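You operate a simulated robot arm through the tools that you are given. There is no shell and no other tool.

Carry out the task below with a simulated robot arm. There is one attempt and no reset: what you move stays moved.

## Task
Put the stained yellow mug to soak: a shot of soap, then warm water.
Fine: stand it under the pump's nozzle; press once or twice; fill it from the clear measuring jug to a finger or two under the brim; jug back; leave the other mug. Set down upright: what you pick out, clear measuring jug.

It is judged by the outcome, as a careful person would: the job done as asked, and still so three seconds after it is handed in. It fails if anything else is knocked over, pushed out of place, dropped, spilled or broken.

## Robot
A 6-joint arm with a two-finger parallel gripper, fixed in place. Base frame: the origin is at the foot of the arm, x ahead of it, y to its left, z up; the work surface is at about z = 0. Units: m, rad, N and s.
With the tool pointing down near the work surface it reaches from about 0.18 to 0.46 m from the base axis. Its first joint turns from -1.222 to 1.222 rad. Payload 1.9 kg.
The tool frame sits at the grasp point between the pads (the TCP): z along the fingers, y along the line on which they close. The tips reach 0.023 m beyond it. Largest opening 0.094 m; finger width 0.038, thickness 0.01; the body of the gripper, 0.054 by 0.096 m, starts 0.039 m behind the TCP.
Orientation is told as [roll, pitch, yaw] about the base's x, y, z axes, in that order, counted from this pose: with the fingers straight down and closing along the base's y, the tool's x points along the base's -x, its y along +y and its z along -z.

## Interface
- The arm moves only by the tool jog_arm. Its argument "commands" is one flat list of numbers, 7 for each row, row after row: the shift along the tool's x, y, z in m, then the turn, a rotation vector about the tool's x, y, z in rad, then the finger opening in m, from 0 to 0.094. In form: [dx, dy, dz, rx, ry, rz, grip, dx, dy, dz, rx, ry, rz, grip, ...]. A call has 1 to 20 rows; each row is the pose to reach, as a shift and turn from the pose commanded when the call began, along the tool's axes at that moment. A row lasts 0.2 s, in which the tool goes at most 0.05 m and 0.15 rad; a call with a longer step from one row to the next is refused whole, and so is a gripper value outside its range. A pose out of reach is approached as far as the arm can. The call stops where the force on the tool passes 40 N (or 10 N more than at its start, if that is more) or the arm is blocked; 0.2 s more then pass. Each finger travels about 0.108 m/s and halts on what it meets, pressing with about 22 N; the grip force reading is that of the motor and also rises with nothing between the fingers. The clock runs only during rows and for 0.2 s after the last one: add rows that repeat a pose to give the fingers time. The reply holds the time, the measured pose of the TCP, the force on the tool along the base axes, the opening and the grip force, in the units named above and with some noise, with the torque about the TCP (base axes, N m) and any sound that the robot's microphone picked up.
- Cameras (640 x 400 px; columns grow to the right, rows downward): "scene" is fixed at [0.0625, 0.3094, 0.4408]; the picture's right is [-0.76, -0.64, 0.00], its down [-0.28, 0.33, -0.90] and it looks along [0.58, -0.69, -0.43] (base axes); focal length 214 px, centre (320, 200). "wrist" rides on the gripper at [0.086, 0.016, -0.075] in the tool frame; the picture's right is [-0.18, 0.98, 0.00], its down [-0.58, -0.11, -0.81] and it looks along [-0.79, -0.15, 0.59] (tool axes); focal length 243 px, centre (320, 200). There is no depth. A picture from a camera that has moved, and an enlarged one, comes with that camera's place and axes in the base frame and with its lens.
- get_image(camera): a new picture of that camera. The clock stands still meanwhile.
- enlarge(camera, box): a new picture of the part [left, top, right, bottom] of that camera's present view, enlarged. The clock stands still meanwhile.
- close_job(): hands the job in; it is judged then, once.

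Places have to be worked out from the pictures, the camera data and where the tool is seen. Open the gripper and draw the arm clear of the work before you hand the job in, unless the task says otherwise.

The tools are called after "Emit:" as name(argument=value, ...) on one line, values as JSON. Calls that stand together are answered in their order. jog_arm: Moves the arm, as the interface text tells. Its arguments: {"type":"object","properties":{"commands":{"type":"array","items":{"type":"number"}}},"required":["commands"]} The other tools are called the same way: get_image (camera) takes a picture; enlarge (camera, box) takes an enlarged picture of a part of a camera's view; close_job () hands the job in.

At the start:

```text
t: 0.0
position: [0.2203, -0.0475, 0.4447]
tcp_rot: [0.001, -0.004, 0.001]
ft_force: [-0.4, -0.8, -0.6]
moment: [0.0, 0.01, 0.03]
opening: 0.094
finger_force: 0.1
```

scene: 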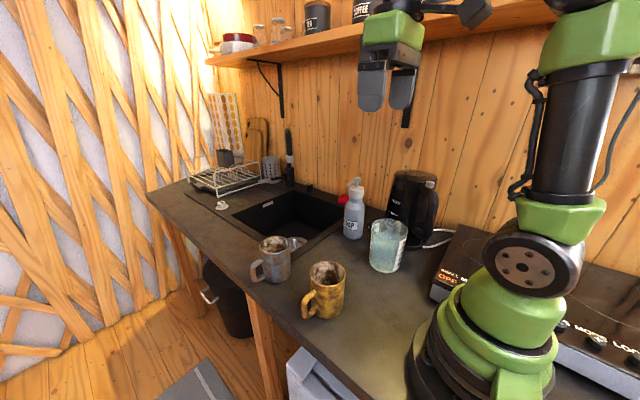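
wrist: 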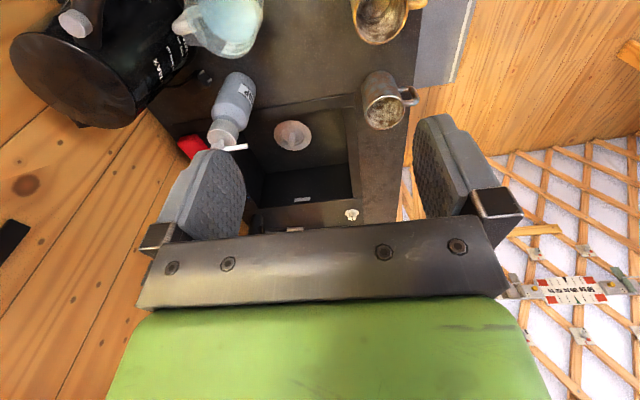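

I start by looking closer at the mugs, the soap pump, and the jug to locate them.

Emit:
enlarge(camera="scene", box=[230, 160, 470, 330])

Emit:
enlarge(camera="wrist", box=[120, 0, 460, 220])

```text
2.35 times, centred on (350, 245) of scene
camera zoom: at [0.0625, 0.3094, 0.4408], right [-0.76, -0.64, 0.0], down [-0.28, 0.33, -0.9], along [0.58, -0.69, -0.43], focal length 505 px, centre (249, 94)
```

zoom: 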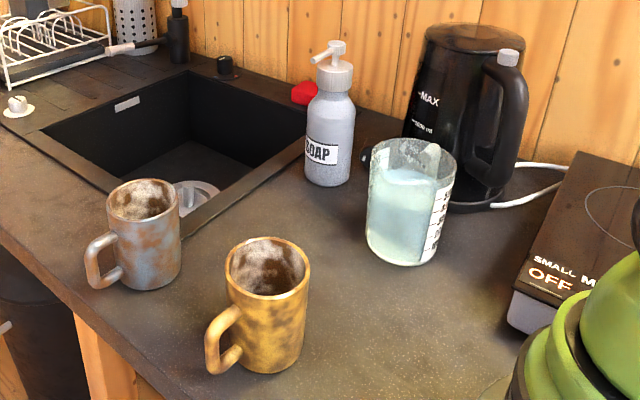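

```text
1.82 times, centred on (290, 110) of wrist
camera zoom: at [0.1338, -0.0307, 0.5188], right [0.18, 0.98, 0.0], down [0.58, -0.11, 0.81], along [0.79, -0.15, -0.59], focal length 441 px, centre (374, 364)
```

zoom: 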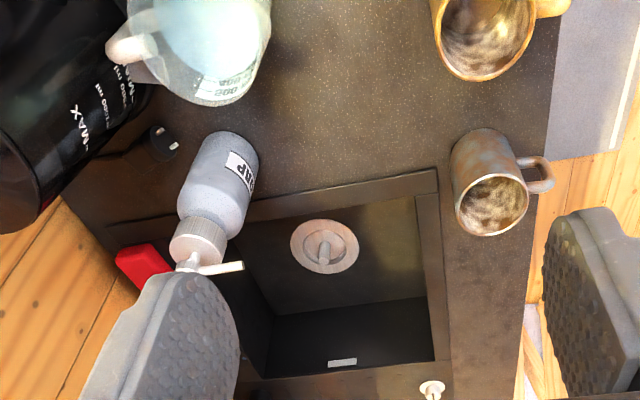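

From the two views I judge: yellow mug at about (0.262, 0.037), height ≈0.11; grey mug at (0.433, 0.043); nozzle tip at (0.383, -0.20, 0.205), pointing +y; jug at (0.233, -0.188). I turn the wrist by -90° yaw (tool x toward +y), staying high, to get a second viewpoint.

Emit:
jog_arm(commands=[0, 0, 0, 0, 0, 0.143, 0.094, 0, 0.01, 0, 0, 0, 0.286, 0.094, 0, 0.02, 0, 0, 0, 0.429, 0.094, 0, 0.03, 0, 0, 0, 0.572, 0.094, 0, 0.04, 0, 0, 0, 0.715, 0.094, 0, 0.05, 0, 0, 0, 0.858, 0.094, 0, 0.05, 0, 0, 0, 1.0, 0.094, 0, 0.05, 0, 0, 0, 1.143, 0.094, 0, 0.05, 0, 0, 0, 1.286, 0.094, 0, 0.05, 0, 0, 0, 1.429, 0.094, 0, 0.05, 0, 0, 0, 1.571, 0.094])

```text
t: 2.4
position: [0.2213, 0.0027, 0.4457]
tcp_rot: [0.002, 0.002, -1.574]
ft_force: [0.5, -0.4, -0.5]
moment: [-0.01, -0.02, 0.01]
opening: 0.0941
finger_force: 0.0
```

The turn worked; now I take pictures from the new wrist viewpoint.

Emit:
get_image(camera="wrist")

Emit:
get_image(camera="scene")

```text
taken
camera wrist: at [0.2371, 0.089, 0.5196], right [0.98, -0.19, 0.0], down [-0.11, -0.58, 0.81], along [-0.15, -0.79, -0.59], focal length 243 px, centre (320, 200)
```

wrist: 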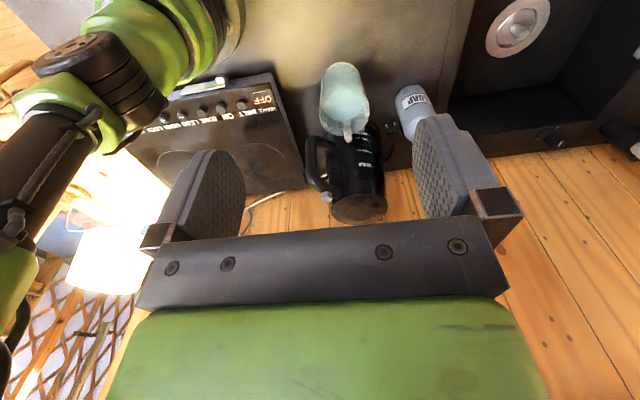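

```text
taken
```

scene: 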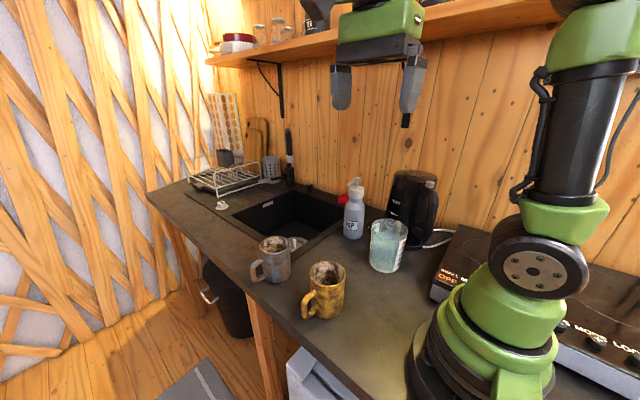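

Emit:
enlarge(camera="wrist", box=[280, 40, 460, 160])

Emit:
enlarge(camera="scene", box=[330, 165, 450, 285])

Emit:
enlarge(camera="scene", box=[240, 220, 360, 330])

```text
3.33 times, centred on (370, 100) of wrist
camera zoom: at [0.2371, 0.089, 0.5196], right [0.98, -0.19, 0.0], down [-0.11, -0.58, 0.81], along [-0.15, -0.79, -0.59], focal length 809 px, centre (153, 533)
```

zoom: 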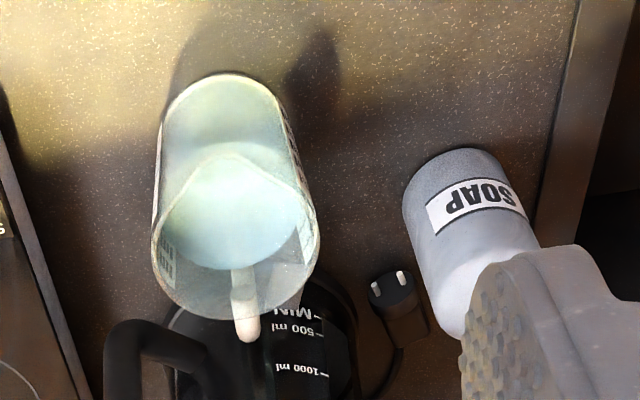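

```text
3.33 times, centred on (390, 225) of scene
camera zoom: at [0.0625, 0.3094, 0.4408], right [-0.76, -0.64, 0.0], down [-0.28, 0.33, -0.9], along [0.58, -0.69, -0.43], focal length 715 px, centre (87, 117)
```

zoom: 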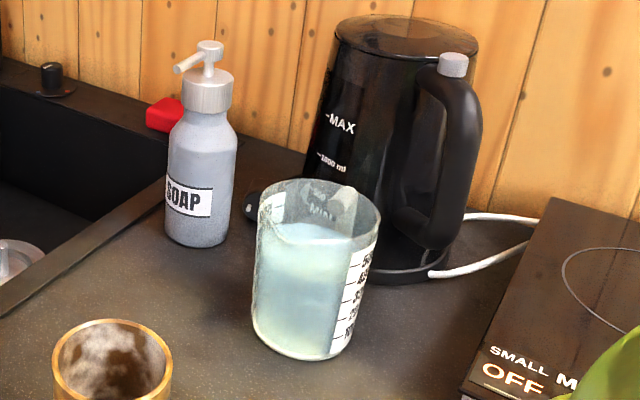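

```text
3.64 times, centred on (300, 275) of scene
camera zoom: at [0.0625, 0.3094, 0.4408], right [-0.76, -0.64, 0.0], down [-0.28, 0.33, -0.9], along [0.58, -0.69, -0.43], focal length 780 px, centre (393, -73)
```

zoom: 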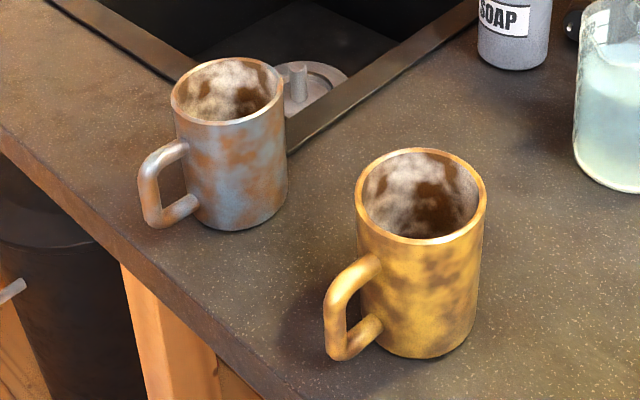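

The jug has no visible handle, only a small lip on its far (-y) side. I lower the camera to see jug and pump from closer, keeping the fingers well above the mugs.

Emit:
jog_arm(commands=[0, 0.01, 0.041, 0, 0, 0, 0.094, 0, 0.02, 0.082, 0, 0, 0, 0.094, 0, 0.03, 0.123, 0, 0, 0, 0.094, 0, 0.04, 0.164, 0, 0, 0, 0.094, 0, 0.049, 0.206, 0, 0, 0, 0.094, 0, 0.049, 0.206, 0, 0, 0, 0.094])

Emit:
get_image(camera="wrist")

Emit:
enlarge(camera="wrist", box=[230, 60, 410, 260])

```text
t: 3.8
position: [0.271, 0.0026, 0.2415]
tcp_rot: [0.002, 0.002, -1.574]
ft_force: [1.2, -0.4, 0.0]
moment: [0.03, 0.01, 0.05]
opening: 0.094
finger_force: 0.1
```

```text
taken
camera wrist: at [0.2863, 0.0889, 0.3159], right [0.98, -0.19, 0.0], down [-0.11, -0.58, 0.81], along [-0.15, -0.79, -0.59], focal length 243 px, centre (320, 200)
```

wrist: 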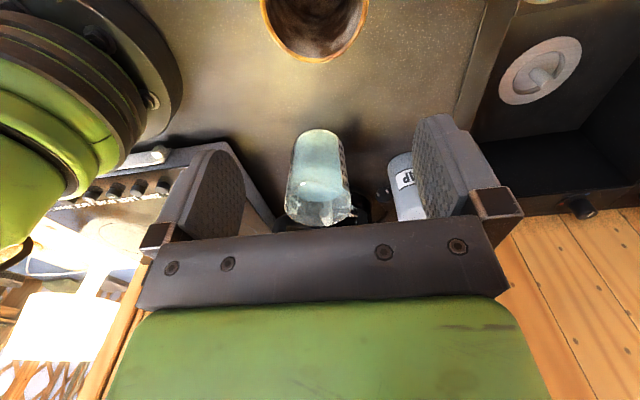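

```text
2.00 times, centred on (320, 160) of wrist
camera zoom: at [0.2863, 0.0889, 0.3159], right [0.98, -0.19, 0.0], down [-0.11, -0.58, 0.81], along [-0.15, -0.79, -0.59], focal length 485 px, centre (320, 280)
```

zoom: 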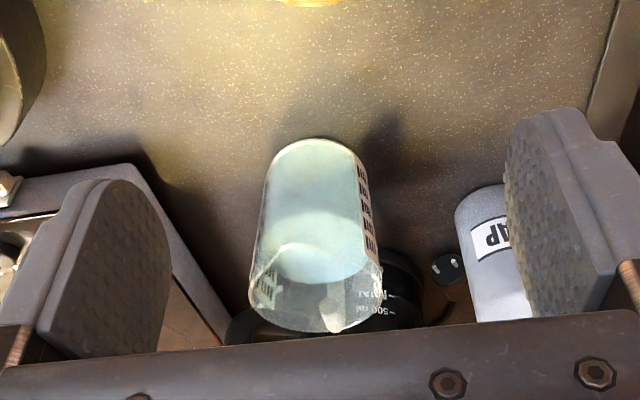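

The jug looks slightly tapered (base ≈0.08, rim ≈0.094 across) with its lip toward -y. I check how the gripper and its camera look from outside, since their bulk matters near the nozzle.

Emit:
enlarge(camera="scene", box=[240, 80, 480, 330])

Emit:
get_image(camera="scene")

```text
1.60 times, centred on (360, 205) of scene
camera zoom: at [0.0625, 0.3094, 0.4408], right [-0.76, -0.64, 0.0], down [-0.28, 0.33, -0.9], along [0.58, -0.69, -0.43], focal length 343 px, centre (256, 192)
```

zoom: 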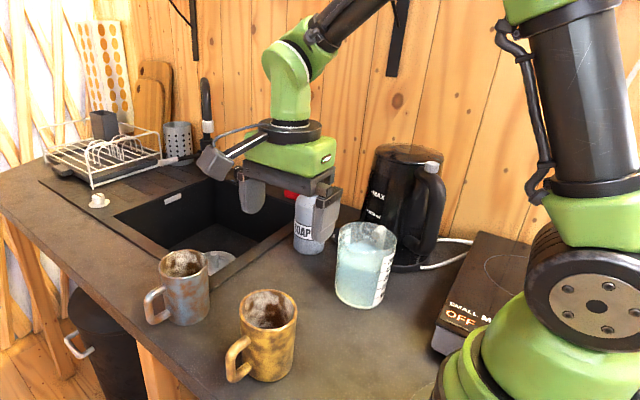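

```text
taken
```

scene: 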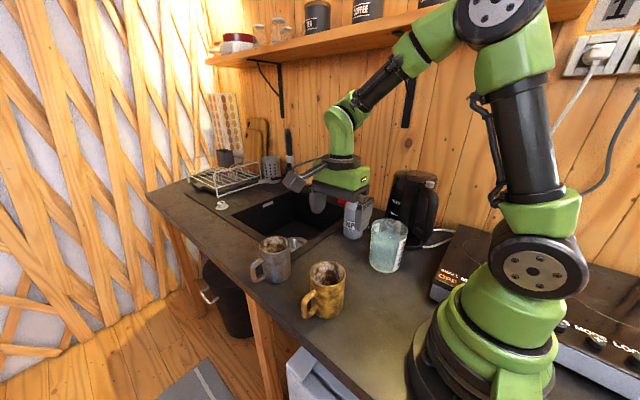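

The mug refines to (0.272, 0.034), height ≈0.10, width ≈0.076, with the handle toward +y. I tilt the tool 30° so that it comes from the +y side (leaving room for the nozzle later) and go to a pre-grasp point 0.12 m back along the tool axis.

Emit:
jog_arm(commands=[0.03, 0.001, 0, 0, -0.131, 0, 0.094, 0.06, 0.001, 0, 0, -0.262, 0, 0.094, 0.0914, 0.001, 0, 0, -0.393, 0, 0.094, 0.0914, 0.001, 0.02, 0, -0.5236, 0, 0.094, 0.0914, 0.001, 0.0545, 0, -0.5236, 0, 0.094, 0.0914, 0.001, 0.0545, 0, -0.5236, 0, 0.094])

Emit:
get_image(camera="wrist")

Emit:
get_image(camera="scene")

```text
t: 5.2
position: [0.2727, 0.0936, 0.1813]
tcp_rot: [0.002, -0.523, -1.572]
ft_force: [0.3, -0.4, 0.1]
moment: [-0.03, -0.02, -0.04]
opening: 0.0943
finger_force: 0.0
```

```text
taken
camera wrist: at [0.2883, 0.2069, 0.2032], right [0.98, -0.16, 0.09], down [-0.11, -0.1, 0.99], along [-0.15, -0.98, -0.12], focal length 243 px, centre (320, 200)
```

wrist: 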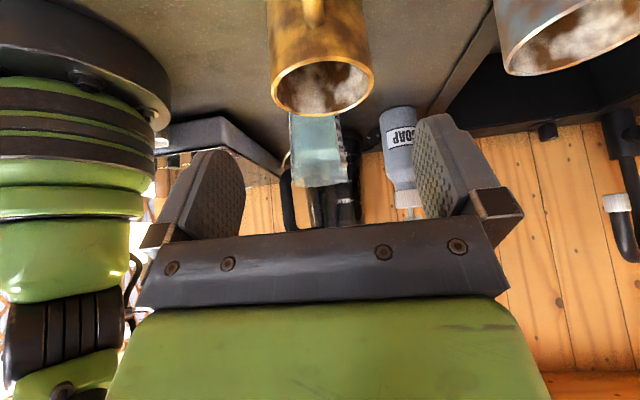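

```text
taken
```

scene: 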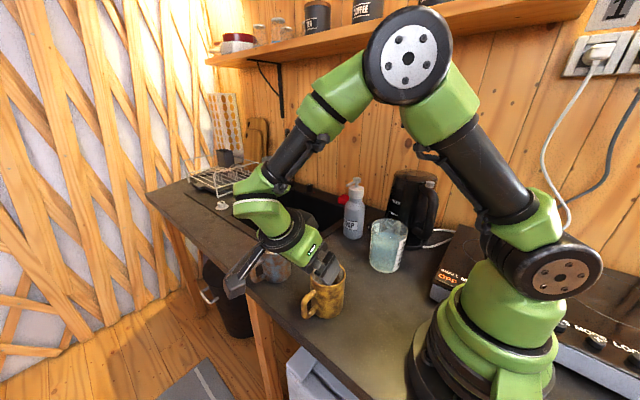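

The mug's rim centre re-measures at x≈0.273, y≈0.035, in line with the tool. I slide along the tool axis most of the way, then look.

Emit:
jog_arm(commands=[0, 0, 0.03, 0, 0, 0, 0.094, -0.001, 0, 0.06, 0, 0, 0, 0.094, -0.002, 0, 0.085, 0, 0, 0, 0.094, -0.002, 0, 0.085, 0, 0, 0, 0.094])

Emit:
get_image(camera="wrist")

Emit:
enlarge(camera="scene", box=[230, 210, 390, 330])

```text
t: 6.2
position: [0.2712, 0.0479, 0.1097]
tcp_rot: [0.003, -0.522, -1.572]
ft_force: [0.0, 0.8, 0.1]
moment: [-0.03, 0.0, 0.02]
opening: 0.0941
finger_force: 0.0
```

```text
taken
camera wrist: at [0.2868, 0.1602, 0.1306], right [0.98, -0.16, 0.09], down [-0.11, -0.1, 0.99], along [-0.15, -0.98, -0.12], focal length 243 px, centre (320, 200)
```

wrist: 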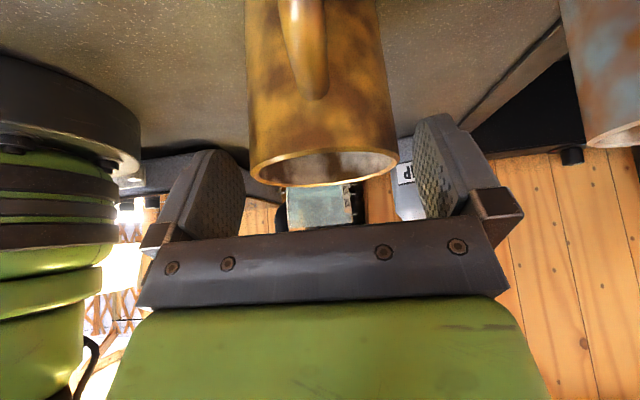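

```text
3.33 times, centred on (310, 270) of scene
camera zoom: at [0.0625, 0.3094, 0.4408], right [-0.76, -0.64, 0.0], down [-0.28, 0.33, -0.9], along [0.58, -0.69, -0.43], focal length 715 px, centre (353, -33)
```

zoom: 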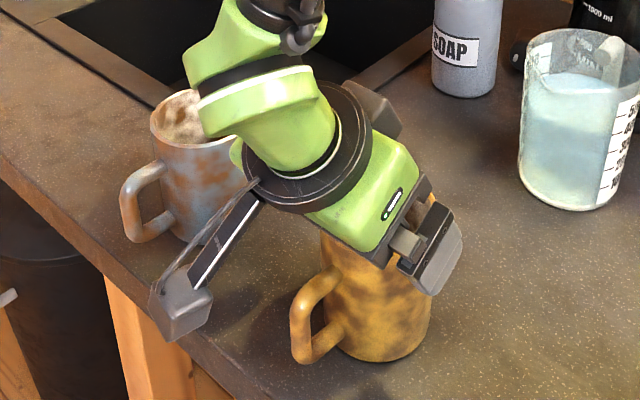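

The mug sits centred between the fingers (rim at x≈0.271, top ≈0.098). I go the last 0.028 m in and close on it.

Emit:
jog_arm(commands=[0, 0, 0.015, 0, 0, 0, 0.094, 0, 0, 0.028, 0, 0, 0, 0.094, 0, 0, 0.028, 0, 0, 0, 0.094, 0, 0, 0.028, 0, 0, 0, 0.08, 0, 0, 0.028, 0, 0, 0, 0.07, 0, 0, 0.028, 0, 0, 0, 0.06, 0, 0, 0.028, 0, 0, 0, 0.06, 0, 0, 0.028, 0, 0, 0, 0.06])

Emit:
get_image(camera="wrist")

Emit:
enlarge(camera="scene", box=[230, 210, 390, 330])

```text
t: 8.0
position: [0.2714, 0.0345, 0.0865]
tcp_rot: [0.001, -0.522, -1.573]
ft_force: [-0.5, 0.6, 0.0]
moment: [-0.03, 0.03, -0.01]
opening: 0.0803
finger_force: 22.2
```

```text
taken
camera wrist: at [0.2871, 0.1476, 0.1076], right [0.98, -0.16, 0.09], down [-0.11, -0.1, 0.99], along [-0.15, -0.98, -0.12], focal length 243 px, centre (320, 200)
```

wrist: 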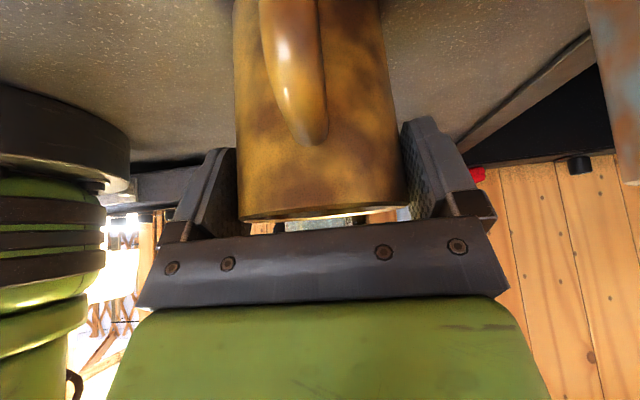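

```text
3.33 times, centred on (310, 270) of scene
camera zoom: at [0.0625, 0.3094, 0.4408], right [-0.76, -0.64, 0.0], down [-0.28, 0.33, -0.9], along [0.58, -0.69, -0.43], focal length 715 px, centre (353, -33)
```

zoom: 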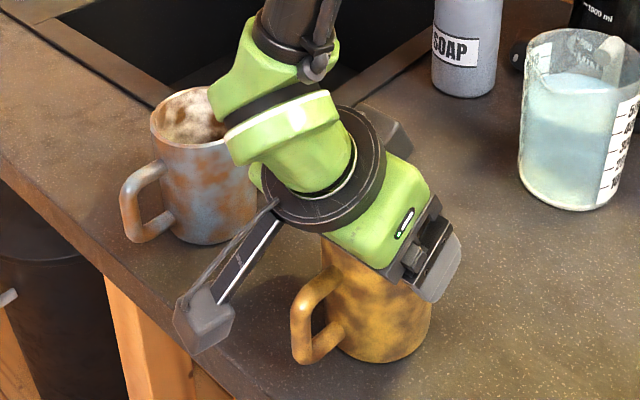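

Grip holds at an opening of 0.080 (so the mug is 0.08 wide), force 22 N. I lift 5 cm and carry it between grey mug and jug to a spot just short of the nozzle, (0.384, -0.13).

Emit:
jog_arm(commands=[-0.006, 0, -0.0108, 0, 0, 0, 0.06, -0.0155, 0, -0.026, 0, 0, 0, 0.06, -0.025, 0, -0.0433, 0, 0, 0, 0.06, -0.0455, 0.0147, -0.0315, 0, 0, 0, 0.06, -0.0659, 0.0293, -0.0197, 0, 0, 0, 0.06, -0.0864, 0.044, -0.0078, 0, 0, 0, 0.06, -0.1068, 0.0586, 0.004, 0, 0, 0, 0.06, -0.127, 0.0766, 0.0157, 0, 0, 0, 0.06, -0.1473, 0.0946, 0.0273, 0, 0, 0, 0.06, -0.1675, 0.1126, 0.039, 0, 0, 0, 0.06, -0.1675, 0.1126, 0.039, 0, 0, 0, 0.06])

Emit:
get_image(camera="wrist")

Emit:
get_image(camera="scene")

Emit:
enlarge(camera="scene", box=[270, 160, 430, 280])

```text
t: 10.4
position: [0.3848, -0.1287, 0.137]
tcp_rot: [0.003, -0.521, -1.574]
ft_force: [-0.2, 0.2, -0.5]
moment: [0.02, 0.0, 0.01]
opening: 0.0599
finger_force: 0.1
```

```text
taken
camera wrist: at [0.3996, -0.0158, 0.1584], right [0.98, -0.16, 0.09], down [-0.11, -0.1, 0.99], along [-0.15, -0.98, -0.12], focal length 243 px, centre (320, 200)
```

wrist: 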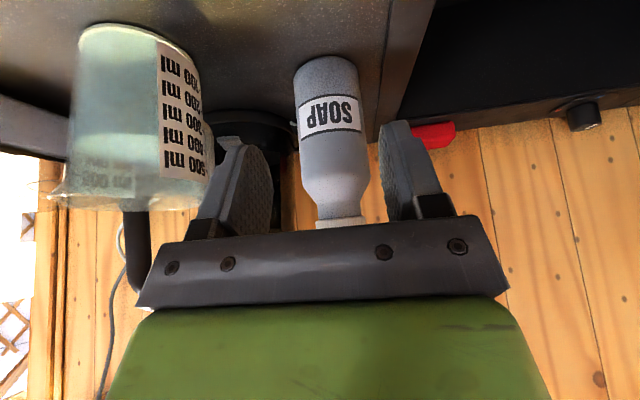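

```text
taken
```

scene: 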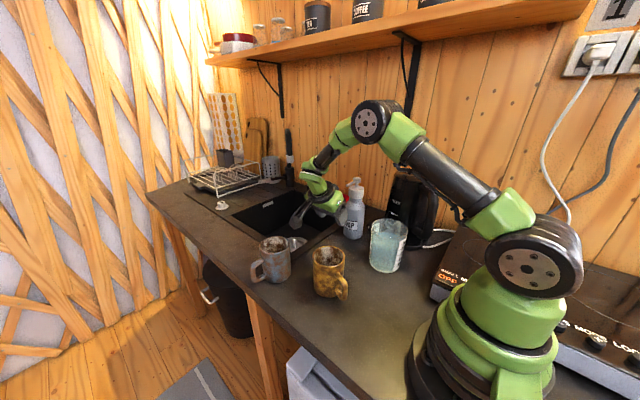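

```text
3.33 times, centred on (350, 220) of scene
camera zoom: at [0.0625, 0.3094, 0.4408], right [-0.76, -0.64, 0.0], down [-0.28, 0.33, -0.9], along [0.58, -0.69, -0.43], focal length 715 px, centre (220, 133)
```

zoom: 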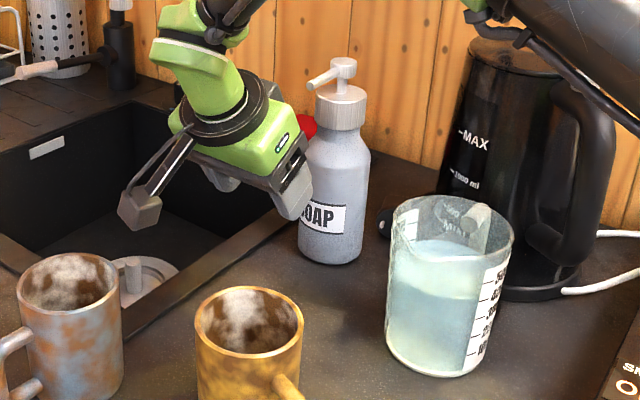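

The fingers closed to 0.06: the mug slipped out on the way. It stands upright, but at about (0.305, -0.01) now; I look closely before doing anything else.

Emit:
enlarge(camera="scene", box=[280, 230, 380, 310])

Emit:
enlarge(camera="wrist", box=[60, 0, 460, 240])

```text
5.00 times, centred on (330, 270) of scene
camera zoom: at [0.0625, 0.3094, 0.4408], right [-0.76, -0.64, 0.0], down [-0.28, 0.33, -0.9], along [0.58, -0.69, -0.43], focal length 1072 px, centre (270, -150)
```

zoom: 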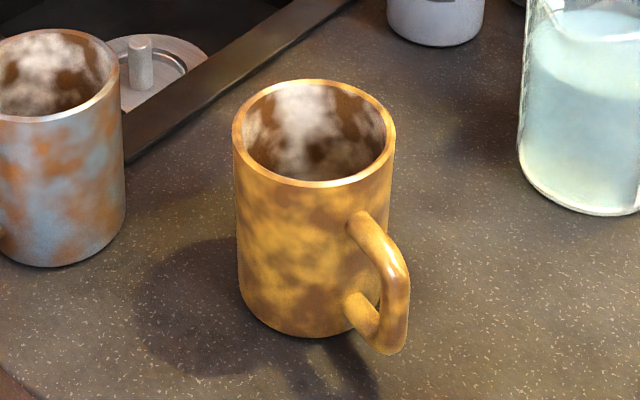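

```text
1.60 times, centred on (260, 120) of wrist
camera zoom: at [0.3996, -0.0158, 0.1584], right [0.98, -0.16, 0.09], down [-0.11, -0.1, 0.99], along [-0.15, -0.98, -0.12], focal length 388 px, centre (416, 328)
```

zoom: 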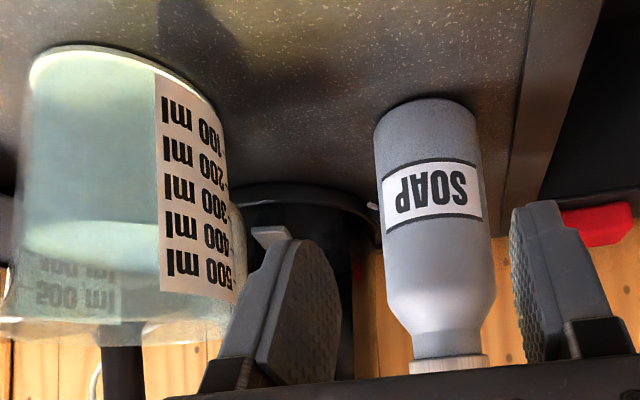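

The mug stands upright at (0.303, -0.011) with its handle now toward -x; the fingers seem to have slid off it. I raise the tool, turn it by +45° (closing axis along the 45° diagonal, clear of the handle) and go to a new pre-grasp point.

Emit:
jog_arm(commands=[-0.006, 0, -0.031, 0, 0, 0, 0.06, -0.0127, 0, -0.062, 0, 0, 0, 0.07, 0.004, -0.021, -0.079, -0.0655, 0, -0.1133, 0.08, 0.021, -0.0414, -0.097, -0.131, 0, -0.2267, 0.09, 0.038, -0.062, -0.114, -0.1965, 0, -0.34, 0.094, 0.055, -0.083, -0.132, -0.262, 0, -0.4533, 0.094, 0.072, -0.104, -0.149, -0.3275, 0, -0.5667, 0.094, 0.0887, -0.1243, -0.1667, -0.393, 0, -0.68, 0.094, 0.1137, -0.1243, -0.1234, -0.393, 0, -0.68, 0.094, 0.1137, -0.1243, -0.1234, -0.393, 0, -0.68, 0.094])

Emit:
get_image(camera="wrist")

Emit:
get_image(camera="scene")

```text
t: 12.6
position: [0.2566, 0.032, 0.1877]
tcp_rot: [0.001, -0.525, -0.785]
ft_force: [0.1, -0.6, 0.1]
moment: [-0.01, -0.01, 0.0]
opening: 0.0939
finger_force: 0.0
```

```text
taken
camera wrist: at [0.1885, 0.1231, 0.2093], right [0.81, 0.58, 0.09], down [-0.01, -0.15, 0.99], along [0.59, -0.8, -0.12], focal length 243 px, centre (320, 200)
```

wrist: 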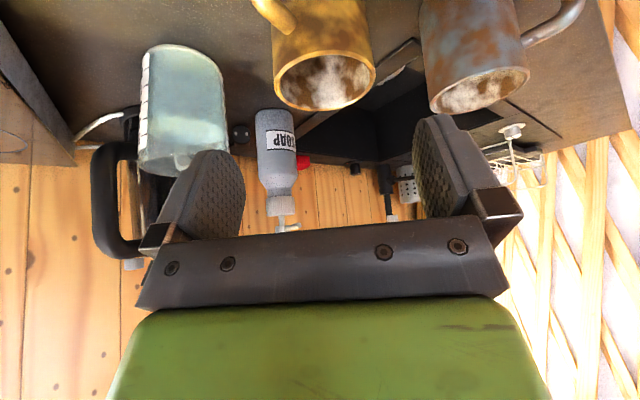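

```text
taken
```

scene: 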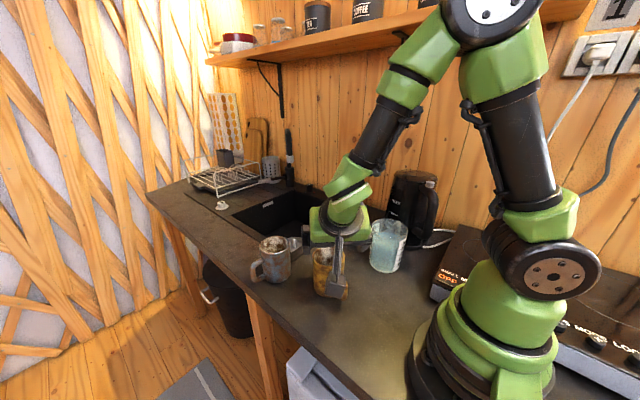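

Both views agree that the mug lies on the tool axis (2 mm off along the closing line). I go in 9 cm along the axis and check.

Emit:
jog_arm(commands=[0, 0.0012, 0.03, 0, 0, 0, 0.094, 0, 0.0024, 0.06, 0, 0, 0, 0.094, 0, 0.0024, 0.09, 0, 0, 0, 0.094, 0, 0.0024, 0.09, 0, 0, 0, 0.094])

Emit:
get_image(camera="wrist")

Emit:
enlarge(camera="scene", box=[250, 200, 410, 320])

```text
t: 13.6
position: [0.2909, 0.0017, 0.1096]
tcp_rot: [0.004, -0.524, -0.786]
ft_force: [0.6, 0.1, -0.1]
moment: [-0.02, -0.02, -0.01]
opening: 0.0938
finger_force: 0.0
```

```text
taken
camera wrist: at [0.2231, 0.0925, 0.1316], right [0.81, 0.58, 0.09], down [-0.01, -0.15, 0.99], along [0.59, -0.8, -0.12], focal length 243 px, centre (320, 200)
```

wrist: 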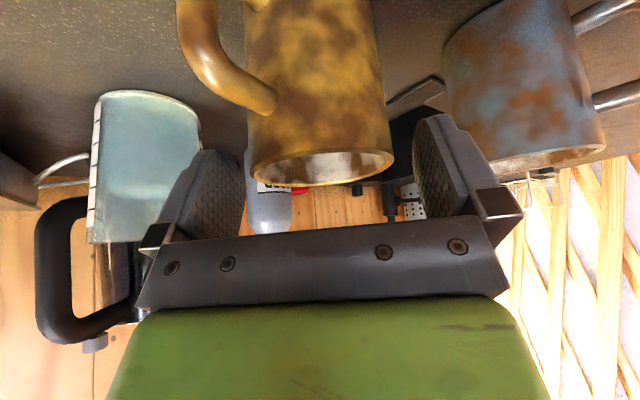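

```text
3.33 times, centred on (330, 260) of scene
camera zoom: at [0.0625, 0.3094, 0.4408], right [-0.76, -0.64, 0.0], down [-0.28, 0.33, -0.9], along [0.58, -0.69, -0.43], focal length 715 px, centre (287, 0)
```

zoom: 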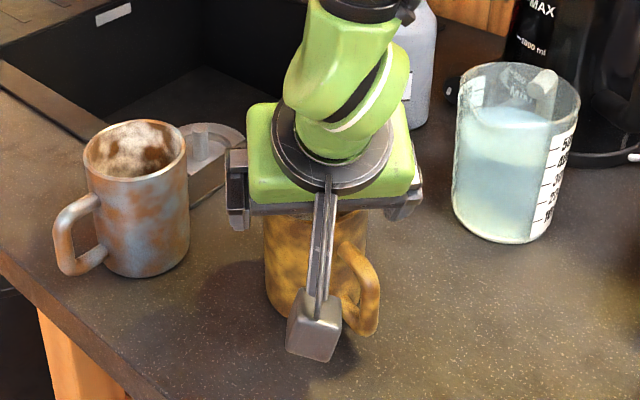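

Alignment is good. I go the last 3 cm, close fully and hold, without lifting yet.

Emit:
jog_arm(commands=[0, 0, 0.015, 0, 0, 0, 0.094, 0, 0, 0.031, 0, 0, 0, 0.094, 0, 0, 0.031, 0, 0, 0, 0.094, 0, 0, 0.031, 0, 0, 0, 0.08, 0, 0, 0.031, 0, 0, 0, 0.06, 0, 0, 0.031, 0, 0, 0, 0.04, 0, 0, 0.031, 0, 0, 0, 0.02, 0, 0, 0.031, 0, 0, 0, 0.02])

Emit:
get_image(camera="wrist")

Emit:
enlarge(camera="scene", box=[250, 200, 410, 320])

```text
t: 15.4
position: [0.3019, -0.0093, 0.0818]
tcp_rot: [0.002, -0.523, -0.789]
ft_force: [-0.2, 0.4, -0.1]
moment: [-0.01, -0.01, -0.01]
opening: 0.0747
finger_force: 21.7
```

```text
taken
camera wrist: at [0.234, 0.0819, 0.1039], right [0.81, 0.58, 0.09], down [-0.01, -0.15, 0.99], along [0.59, -0.8, -0.12], focal length 243 px, centre (320, 200)
```

wrist: 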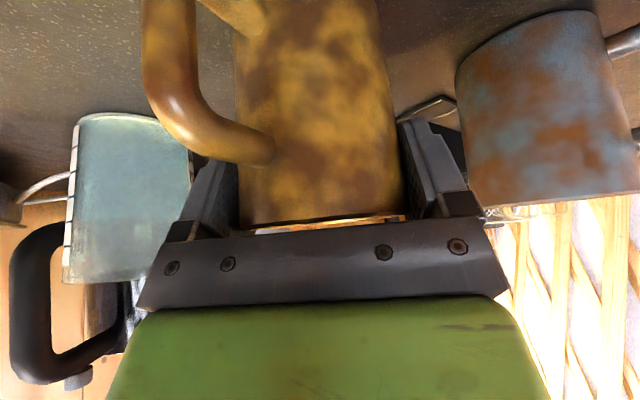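

```text
3.33 times, centred on (330, 260) of scene
camera zoom: at [0.0625, 0.3094, 0.4408], right [-0.76, -0.64, 0.0], down [-0.28, 0.33, -0.9], along [0.58, -0.69, -0.43], focal length 715 px, centre (287, 0)
```

zoom: 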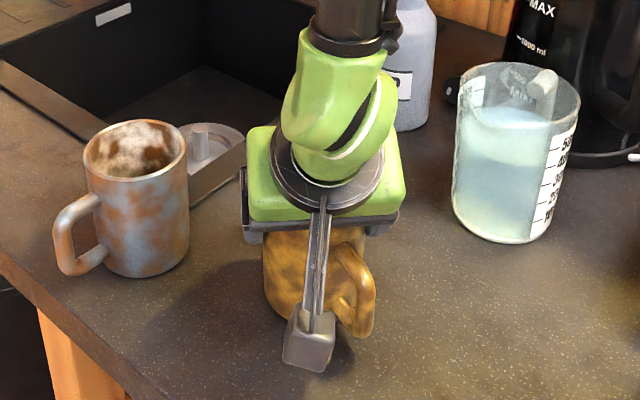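

This time the fingers stopped at 0.0747, matching the mug's seen width — the first grip had likely caught near the handle's root. I test with a slow 1.5 cm lift.

Emit:
jog_arm(commands=[-0.0013, 0, -0.0022, 0, 0, 0, 0.02, -0.0025, 0, -0.0043, 0, 0, 0, 0.02, -0.005, 0, -0.0087, 0, 0, 0, 0.02, -0.0075, 0, -0.013, 0, 0, 0, 0.02, -0.0075, 0, -0.013, 0, 0, 0, 0.02])

Emit:
get_image(camera="wrist")

Emit:
enlarge(camera="scene", box=[250, 200, 410, 320])

```text
t: 16.6
position: [0.3046, -0.0091, 0.0972]
tcp_rot: [0.003, -0.525, -0.788]
ft_force: [0.4, -0.7, -2.9]
moment: [0.01, -0.04, 0.0]
opening: 0.0747
finger_force: 21.9
```

```text
taken
camera wrist: at [0.2353, 0.0822, 0.1182], right [0.81, 0.58, 0.09], down [-0.01, -0.15, 0.99], along [0.59, -0.8, -0.12], focal length 243 px, centre (320, 200)
```

wrist: 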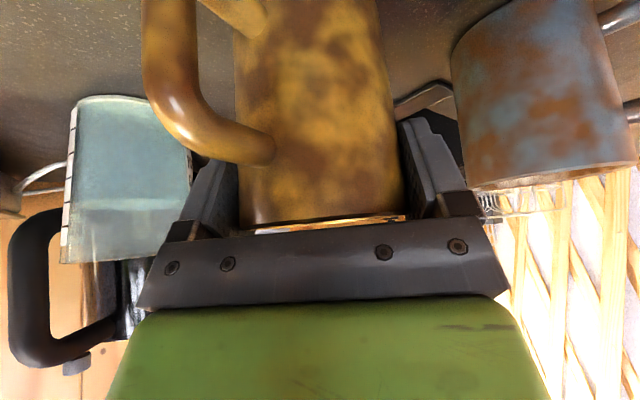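

```text
3.33 times, centred on (330, 260) of scene
camera zoom: at [0.0625, 0.3094, 0.4408], right [-0.76, -0.64, 0.0], down [-0.28, 0.33, -0.9], along [0.58, -0.69, -0.43], focal length 715 px, centre (287, 0)
```

zoom: 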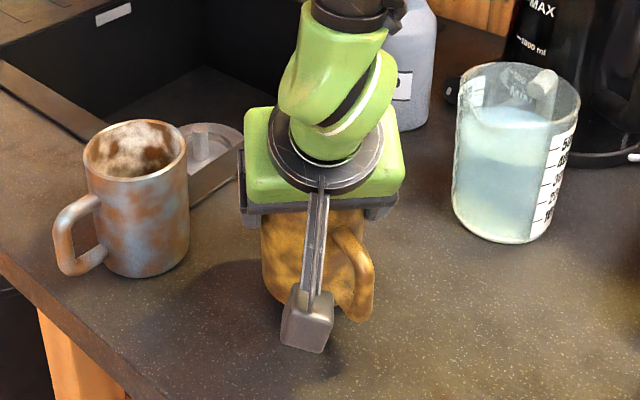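

The mug is held firmly (−2.9 N of weight, opening unchanged). I raise it 2 cm more and carry it slowly to (0.384, -0.119), short of the nozzle, then look.

Emit:
jog_arm(commands=[-0.005, 0, -0.0087, 0, 0, 0, 0.02, -0.01, 0, -0.0173, 0, 0, 0, 0.02, -0.0293, -0.0036, -0.0061, 0, 0, 0, 0.02, -0.0487, -0.0072, 0.005, 0, 0, 0, 0.02, -0.068, -0.0108, 0.0162, 0, 0, 0, 0.02, -0.0873, -0.0144, 0.0274, 0, 0, 0, 0.02, -0.1067, -0.018, 0.0385, 0, 0, 0, 0.02, -0.126, -0.0216, 0.0497, 0, 0, 0, 0.02, -0.126, -0.0216, 0.0497, 0, 0, 0, 0.02])

Emit:
get_image(camera="wrist")

Emit:
enlarge(camera="scene", box=[270, 150, 430, 270])

```text
t: 18.6
position: [0.3843, -0.1195, 0.1169]
tcp_rot: [0.004, -0.524, -0.788]
ft_force: [0.9, 0.0, -2.9]
moment: [-0.02, -0.03, 0.04]
opening: 0.0751
finger_force: 22.2
```

```text
taken
camera wrist: at [0.3162, -0.0279, 0.139], right [0.81, 0.58, 0.09], down [-0.01, -0.15, 0.99], along [0.59, -0.8, -0.12], focal length 243 px, centre (320, 200)
```

wrist: 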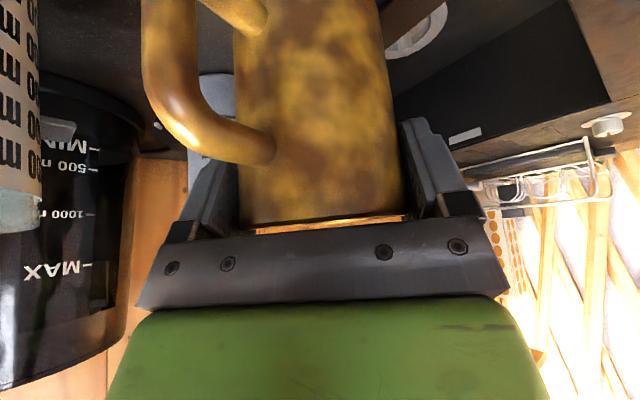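

```text
3.33 times, centred on (350, 210) of scene
camera zoom: at [0.0626, 0.3094, 0.4408], right [-0.76, -0.64, 0.0], down [-0.28, 0.33, -0.9], along [0.58, -0.69, -0.43], focal length 715 px, centre (220, 167)
```

zoom: 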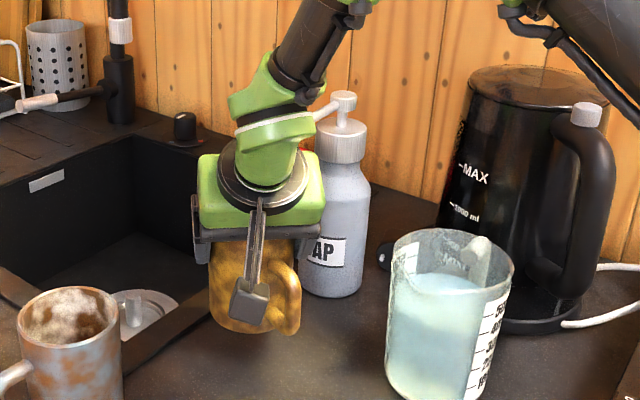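

The mug hangs level about 3.5 cm up; the bottle's near side is at y≈-0.222. I lower to 1.5 cm and move in along -y to (0.385, -0.176).

Emit:
jog_arm(commands=[0.005, 0, 0.0087, 0, 0, 0, 0.02, 0.01, 0, 0.0173, 0, 0, 0, 0.02, 0.001, -0.01, 0.0224, 0, 0, 0, 0.02, -0.0077, -0.02, 0.0274, 0, 0, 0, 0.02, -0.0165, -0.03, 0.0325, 0, 0, 0, 0.02, -0.025, -0.0395, 0.0375, 0, 0, 0, 0.02, -0.025, -0.0395, 0.0375, 0, 0, 0, 0.02])

Emit:
get_image(camera="wrist")

Emit:
enlarge(camera="scene", box=[290, 160, 400, 260])

```text
t: 20.2
position: [0.3842, -0.1749, 0.0994]
tcp_rot: [0.003, -0.523, -0.787]
ft_force: [-0.1, 0.6, -3.0]
moment: [0.03, 0.0, -0.02]
opening: 0.0748
finger_force: 22.4
```

```text
taken
camera wrist: at [0.3154, -0.0842, 0.12], right [0.81, 0.58, 0.09], down [-0.01, -0.15, 0.99], along [0.59, -0.8, -0.12], focal length 243 px, centre (320, 200)
```

wrist: 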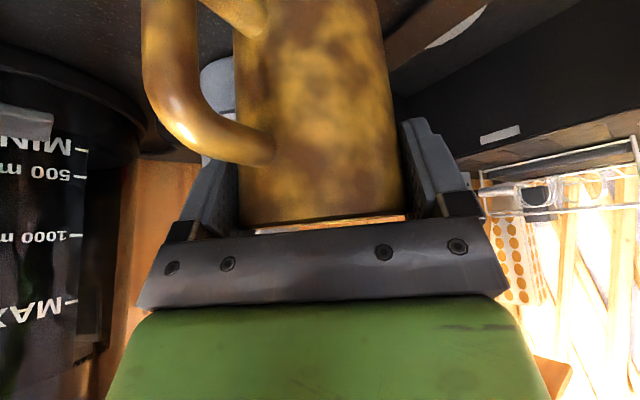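

```text
4.00 times, centred on (345, 210) of scene
camera zoom: at [0.0625, 0.3094, 0.4408], right [-0.76, -0.64, 0.0], down [-0.28, 0.33, -0.9], along [0.58, -0.69, -0.43], focal length 858 px, centre (220, 160)
```

zoom: 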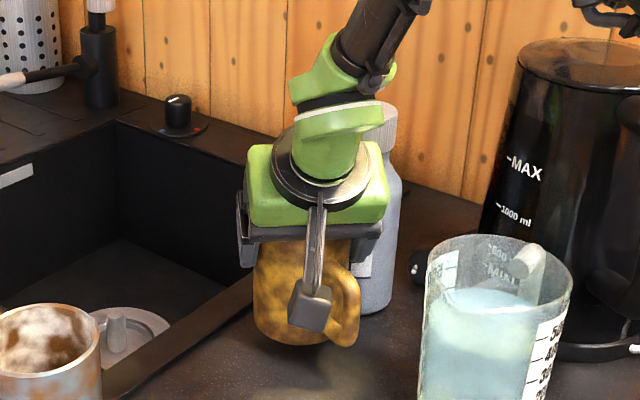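

No contact (only the weight shows) and the bottle hasn't moved. I lower the last 1.7 cm to the counter.

Emit:
jog_arm(commands=[0.003, 0, 0.0052, 0, 0, 0, 0.02, 0.006, 0, 0.0104, 0, 0, 0, 0.02, 0.0083, 0, 0.0144, 0, 0, 0, 0.02, 0.0083, 0, 0.0144, 0, 0, 0, 0.02])

Emit:
enlarge(camera="scene", box=[290, 160, 400, 260])

```text
t: 21.2
position: [0.385, -0.1749, 0.0817]
tcp_rot: [0.005, -0.528, -0.79]
ft_force: [-2.7, -0.2, 13.4]
moment: [-0.2, -0.15, 0.08]
opening: 0.0749
finger_force: 21.9
```

```text
4.00 times, centred on (345, 210) of scene
camera zoom: at [0.0625, 0.3095, 0.4408], right [-0.76, -0.64, 0.0], down [-0.28, 0.33, -0.9], along [0.58, -0.69, -0.43], focal length 858 px, centre (220, 160)
```

zoom: 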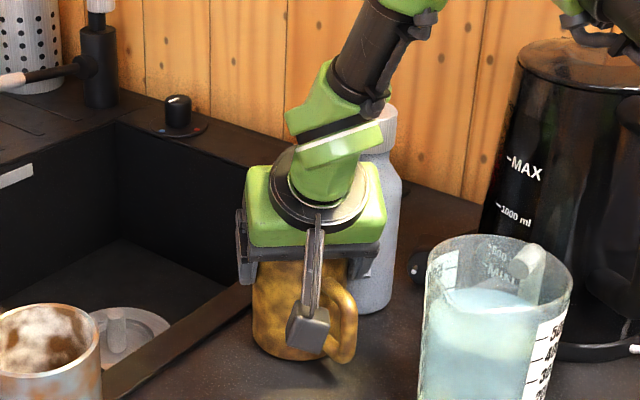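

The mug is on the counter (13 N upward). I ease 1 mm up, open only a little (the near finger is close to the bottle) and back out along the tool axis.

Emit:
jog_arm(commands=[-0.0005, 0, -0.0009, 0, 0, 0, 0.07, -0.0005, 0, -0.0009, 0, 0, 0, 0.079, -0.0005, 0, -0.0009, 0, 0, 0, 0.079, -0.0005, 0, -0.004, 0, 0, 0, 0.079, -0.0005, 0, -0.01, 0, 0, 0, 0.08, -0.0005, 0, -0.01, 0, 0, 0, 0.08])

Emit:
enlarge(camera="scene", box=[290, 160, 400, 260])

Emit:
get_image(camera="wrist")

```text
t: 22.6
position: [0.3814, -0.1724, 0.0895]
tcp_rot: [0.002, -0.523, -0.788]
ft_force: [0.7, -0.2, 0.3]
moment: [0.02, 0.04, 0.01]
opening: 0.08
finger_force: 0.1
```

```text
4.00 times, centred on (345, 210) of scene
camera zoom: at [0.0625, 0.3094, 0.4408], right [-0.76, -0.64, 0.0], down [-0.28, 0.33, -0.9], along [0.58, -0.69, -0.43], focal length 858 px, centre (220, 160)
```

zoom: 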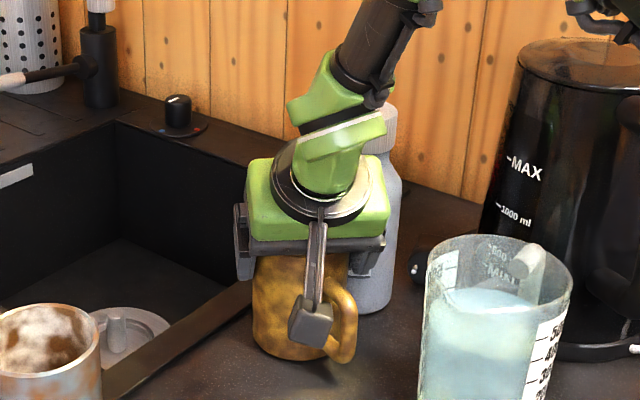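

```text
taken
camera wrist: at [0.3124, -0.0811, 0.1111], right [0.81, 0.58, 0.09], down [-0.01, -0.15, 0.99], along [0.59, -0.8, -0.12], focal length 243 px, centre (320, 200)
```

wrist: 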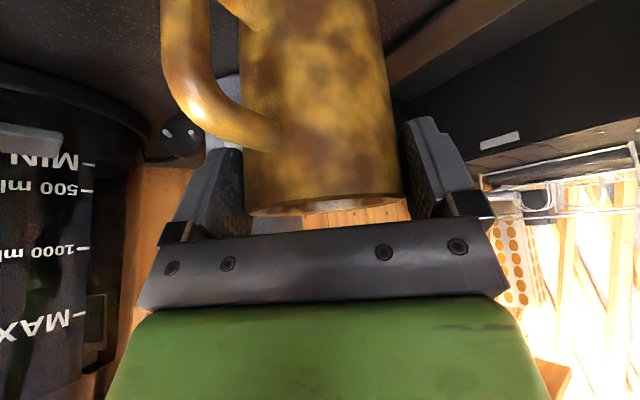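

Fingers are free and the mug stands still. I back out another 12 cm along the axis and look at mug and nozzle.

Emit:
jog_arm(commands=[0, 0, -0.03, 0, 0, 0, 0.08, 0, 0, -0.06, 0, 0, 0, 0.08, 0, 0, -0.09, 0, 0, 0, 0.08, 0, 0, -0.12, 0, 0, 0, 0.08, 0, 0, -0.12, 0, 0, 0, 0.08])

Emit:
get_image(camera="wrist")

Emit:
get_image(camera="scene")

Emit:
enlarge(camera="scene", box=[290, 160, 400, 260])

```text
t: 23.8
position: [0.3388, -0.1301, 0.1927]
tcp_rot: [0.001, -0.523, -0.785]
ft_force: [-0.4, -0.1, -0.9]
moment: [0.02, 0.03, 0.0]
opening: 0.0799
finger_force: 0.0
```

```text
taken
camera wrist: at [0.2696, -0.0387, 0.215], right [0.81, 0.58, 0.09], down [-0.01, -0.15, 0.99], along [0.59, -0.8, -0.12], focal length 243 px, centre (320, 200)
```

wrist: 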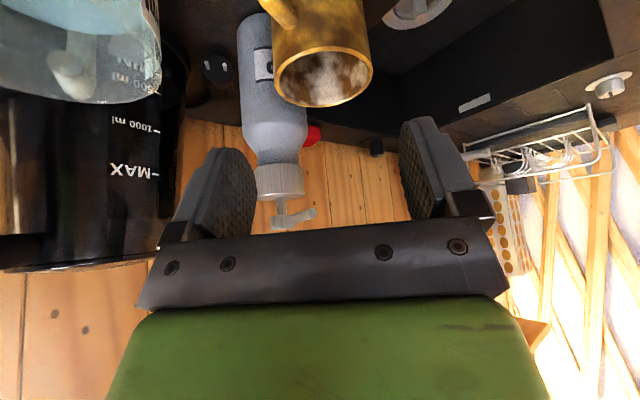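

```text
taken
```

scene: 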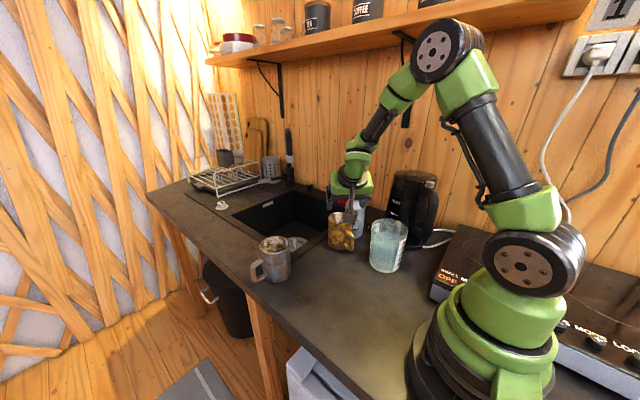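

```text
4.00 times, centred on (345, 210) of scene
camera zoom: at [0.0625, 0.3094, 0.4408], right [-0.76, -0.64, 0.0], down [-0.28, 0.33, -0.9], along [0.58, -0.69, -0.43], focal length 858 px, centre (220, 160)
```

zoom: 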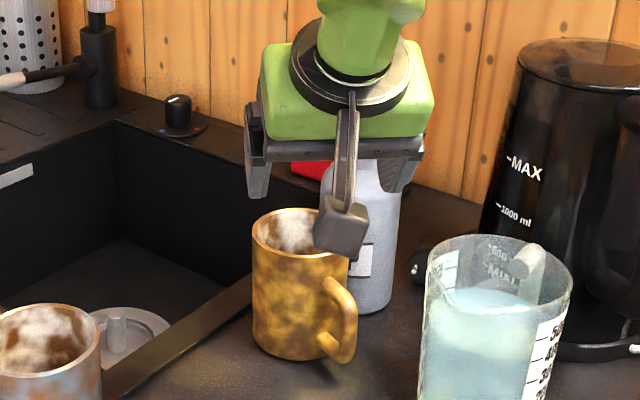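

Emit:
enlarge(camera="wrist", box=[210, 0, 410, 240])

```text
1.67 times, centred on (310, 120) of wrist
camera zoom: at [0.2696, -0.0387, 0.215], right [0.81, 0.58, 0.09], down [-0.01, -0.15, 0.99], along [0.59, -0.8, -0.12], focal length 404 px, centre (337, 333)
```

zoom: 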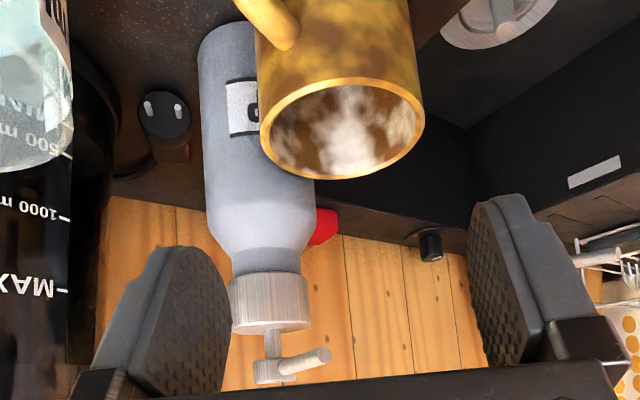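

The nozzle tip re-measures at (0.384, -0.200, 0.202), knob at (0.383, -0.26, ≈0.21), mug at (0.384, -0.174) – the nozzle lies over the mug's opening. I raise, bring the tool vertical, close the fingers and move above the knob.

Emit:
jog_arm(commands=[-0.0185, 0, -0.032, 0, 0.131, 0, 0.06, -0.037, 0, -0.0635, 0, 0.262, 0, 0.04, -0.055, 0, -0.0953, 0, 0.393, 0, 0.02, -0.0815, -0.015, -0.08, 0, 0.5236, 0, 0.0, -0.108, -0.03, -0.0647, 0, 0.5236, 0, 0.0, -0.1345, -0.045, -0.0494, 0, 0.5236, 0, 0.0, -0.1611, -0.06, -0.0341, 0, 0.5236, 0, 0.0, -0.1611, -0.06, -0.0341, 0, 0.5236, 0, 0.0])

Emit:
get_image(camera="wrist")

Emit:
get_image(camera="scene")

Emit:
enlarge(camera="scene", box=[300, 140, 410, 260])

```text
t: 25.6
position: [0.3603, -0.2305, 0.2854]
tcp_rot: [0.006, -0.003, -0.789]
ft_force: [0.0, -0.2, 0.6]
moment: [0.04, -0.04, 0.0]
opening: 0.0001
finger_force: 21.5
out of reach, approached as far as the arm can: row 6, 7, 8
```

```text
taken
camera wrist: at [0.3102, -0.1574, 0.3605], right [0.83, 0.56, 0.01], down [0.33, -0.49, 0.81], along [0.46, -0.67, -0.59], focal length 243 px, centre (320, 200)
```

wrist: 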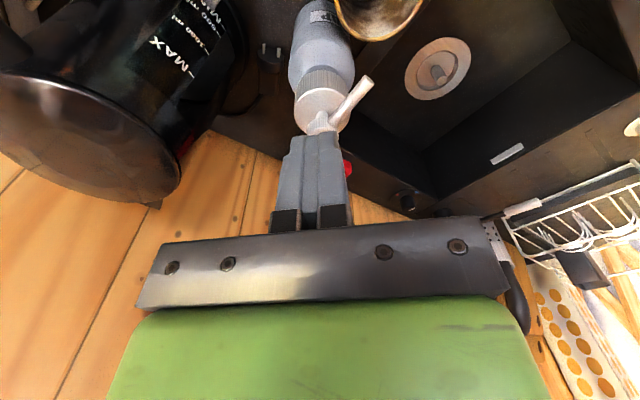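

```text
taken
```

scene: 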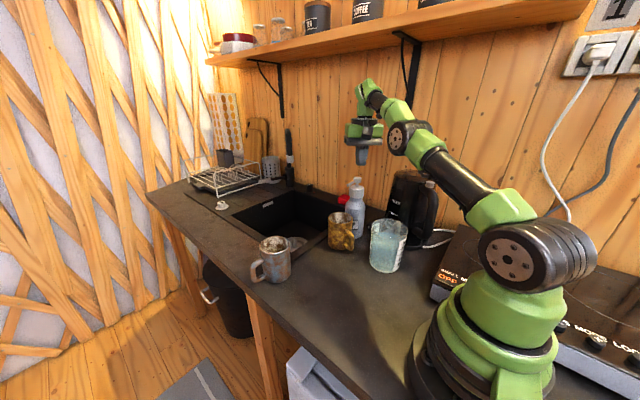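

```text
3.33 times, centred on (355, 200) of scene
camera zoom: at [0.0625, 0.3094, 0.4408], right [-0.76, -0.64, 0.0], down [-0.28, 0.33, -0.9], along [0.58, -0.69, -0.43], focal length 715 px, centre (203, 200)
```

zoom: 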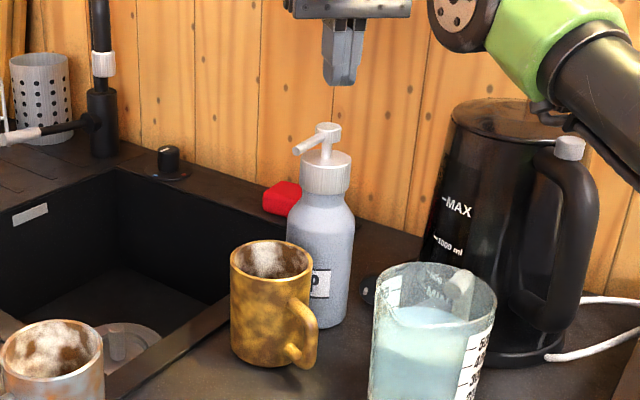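

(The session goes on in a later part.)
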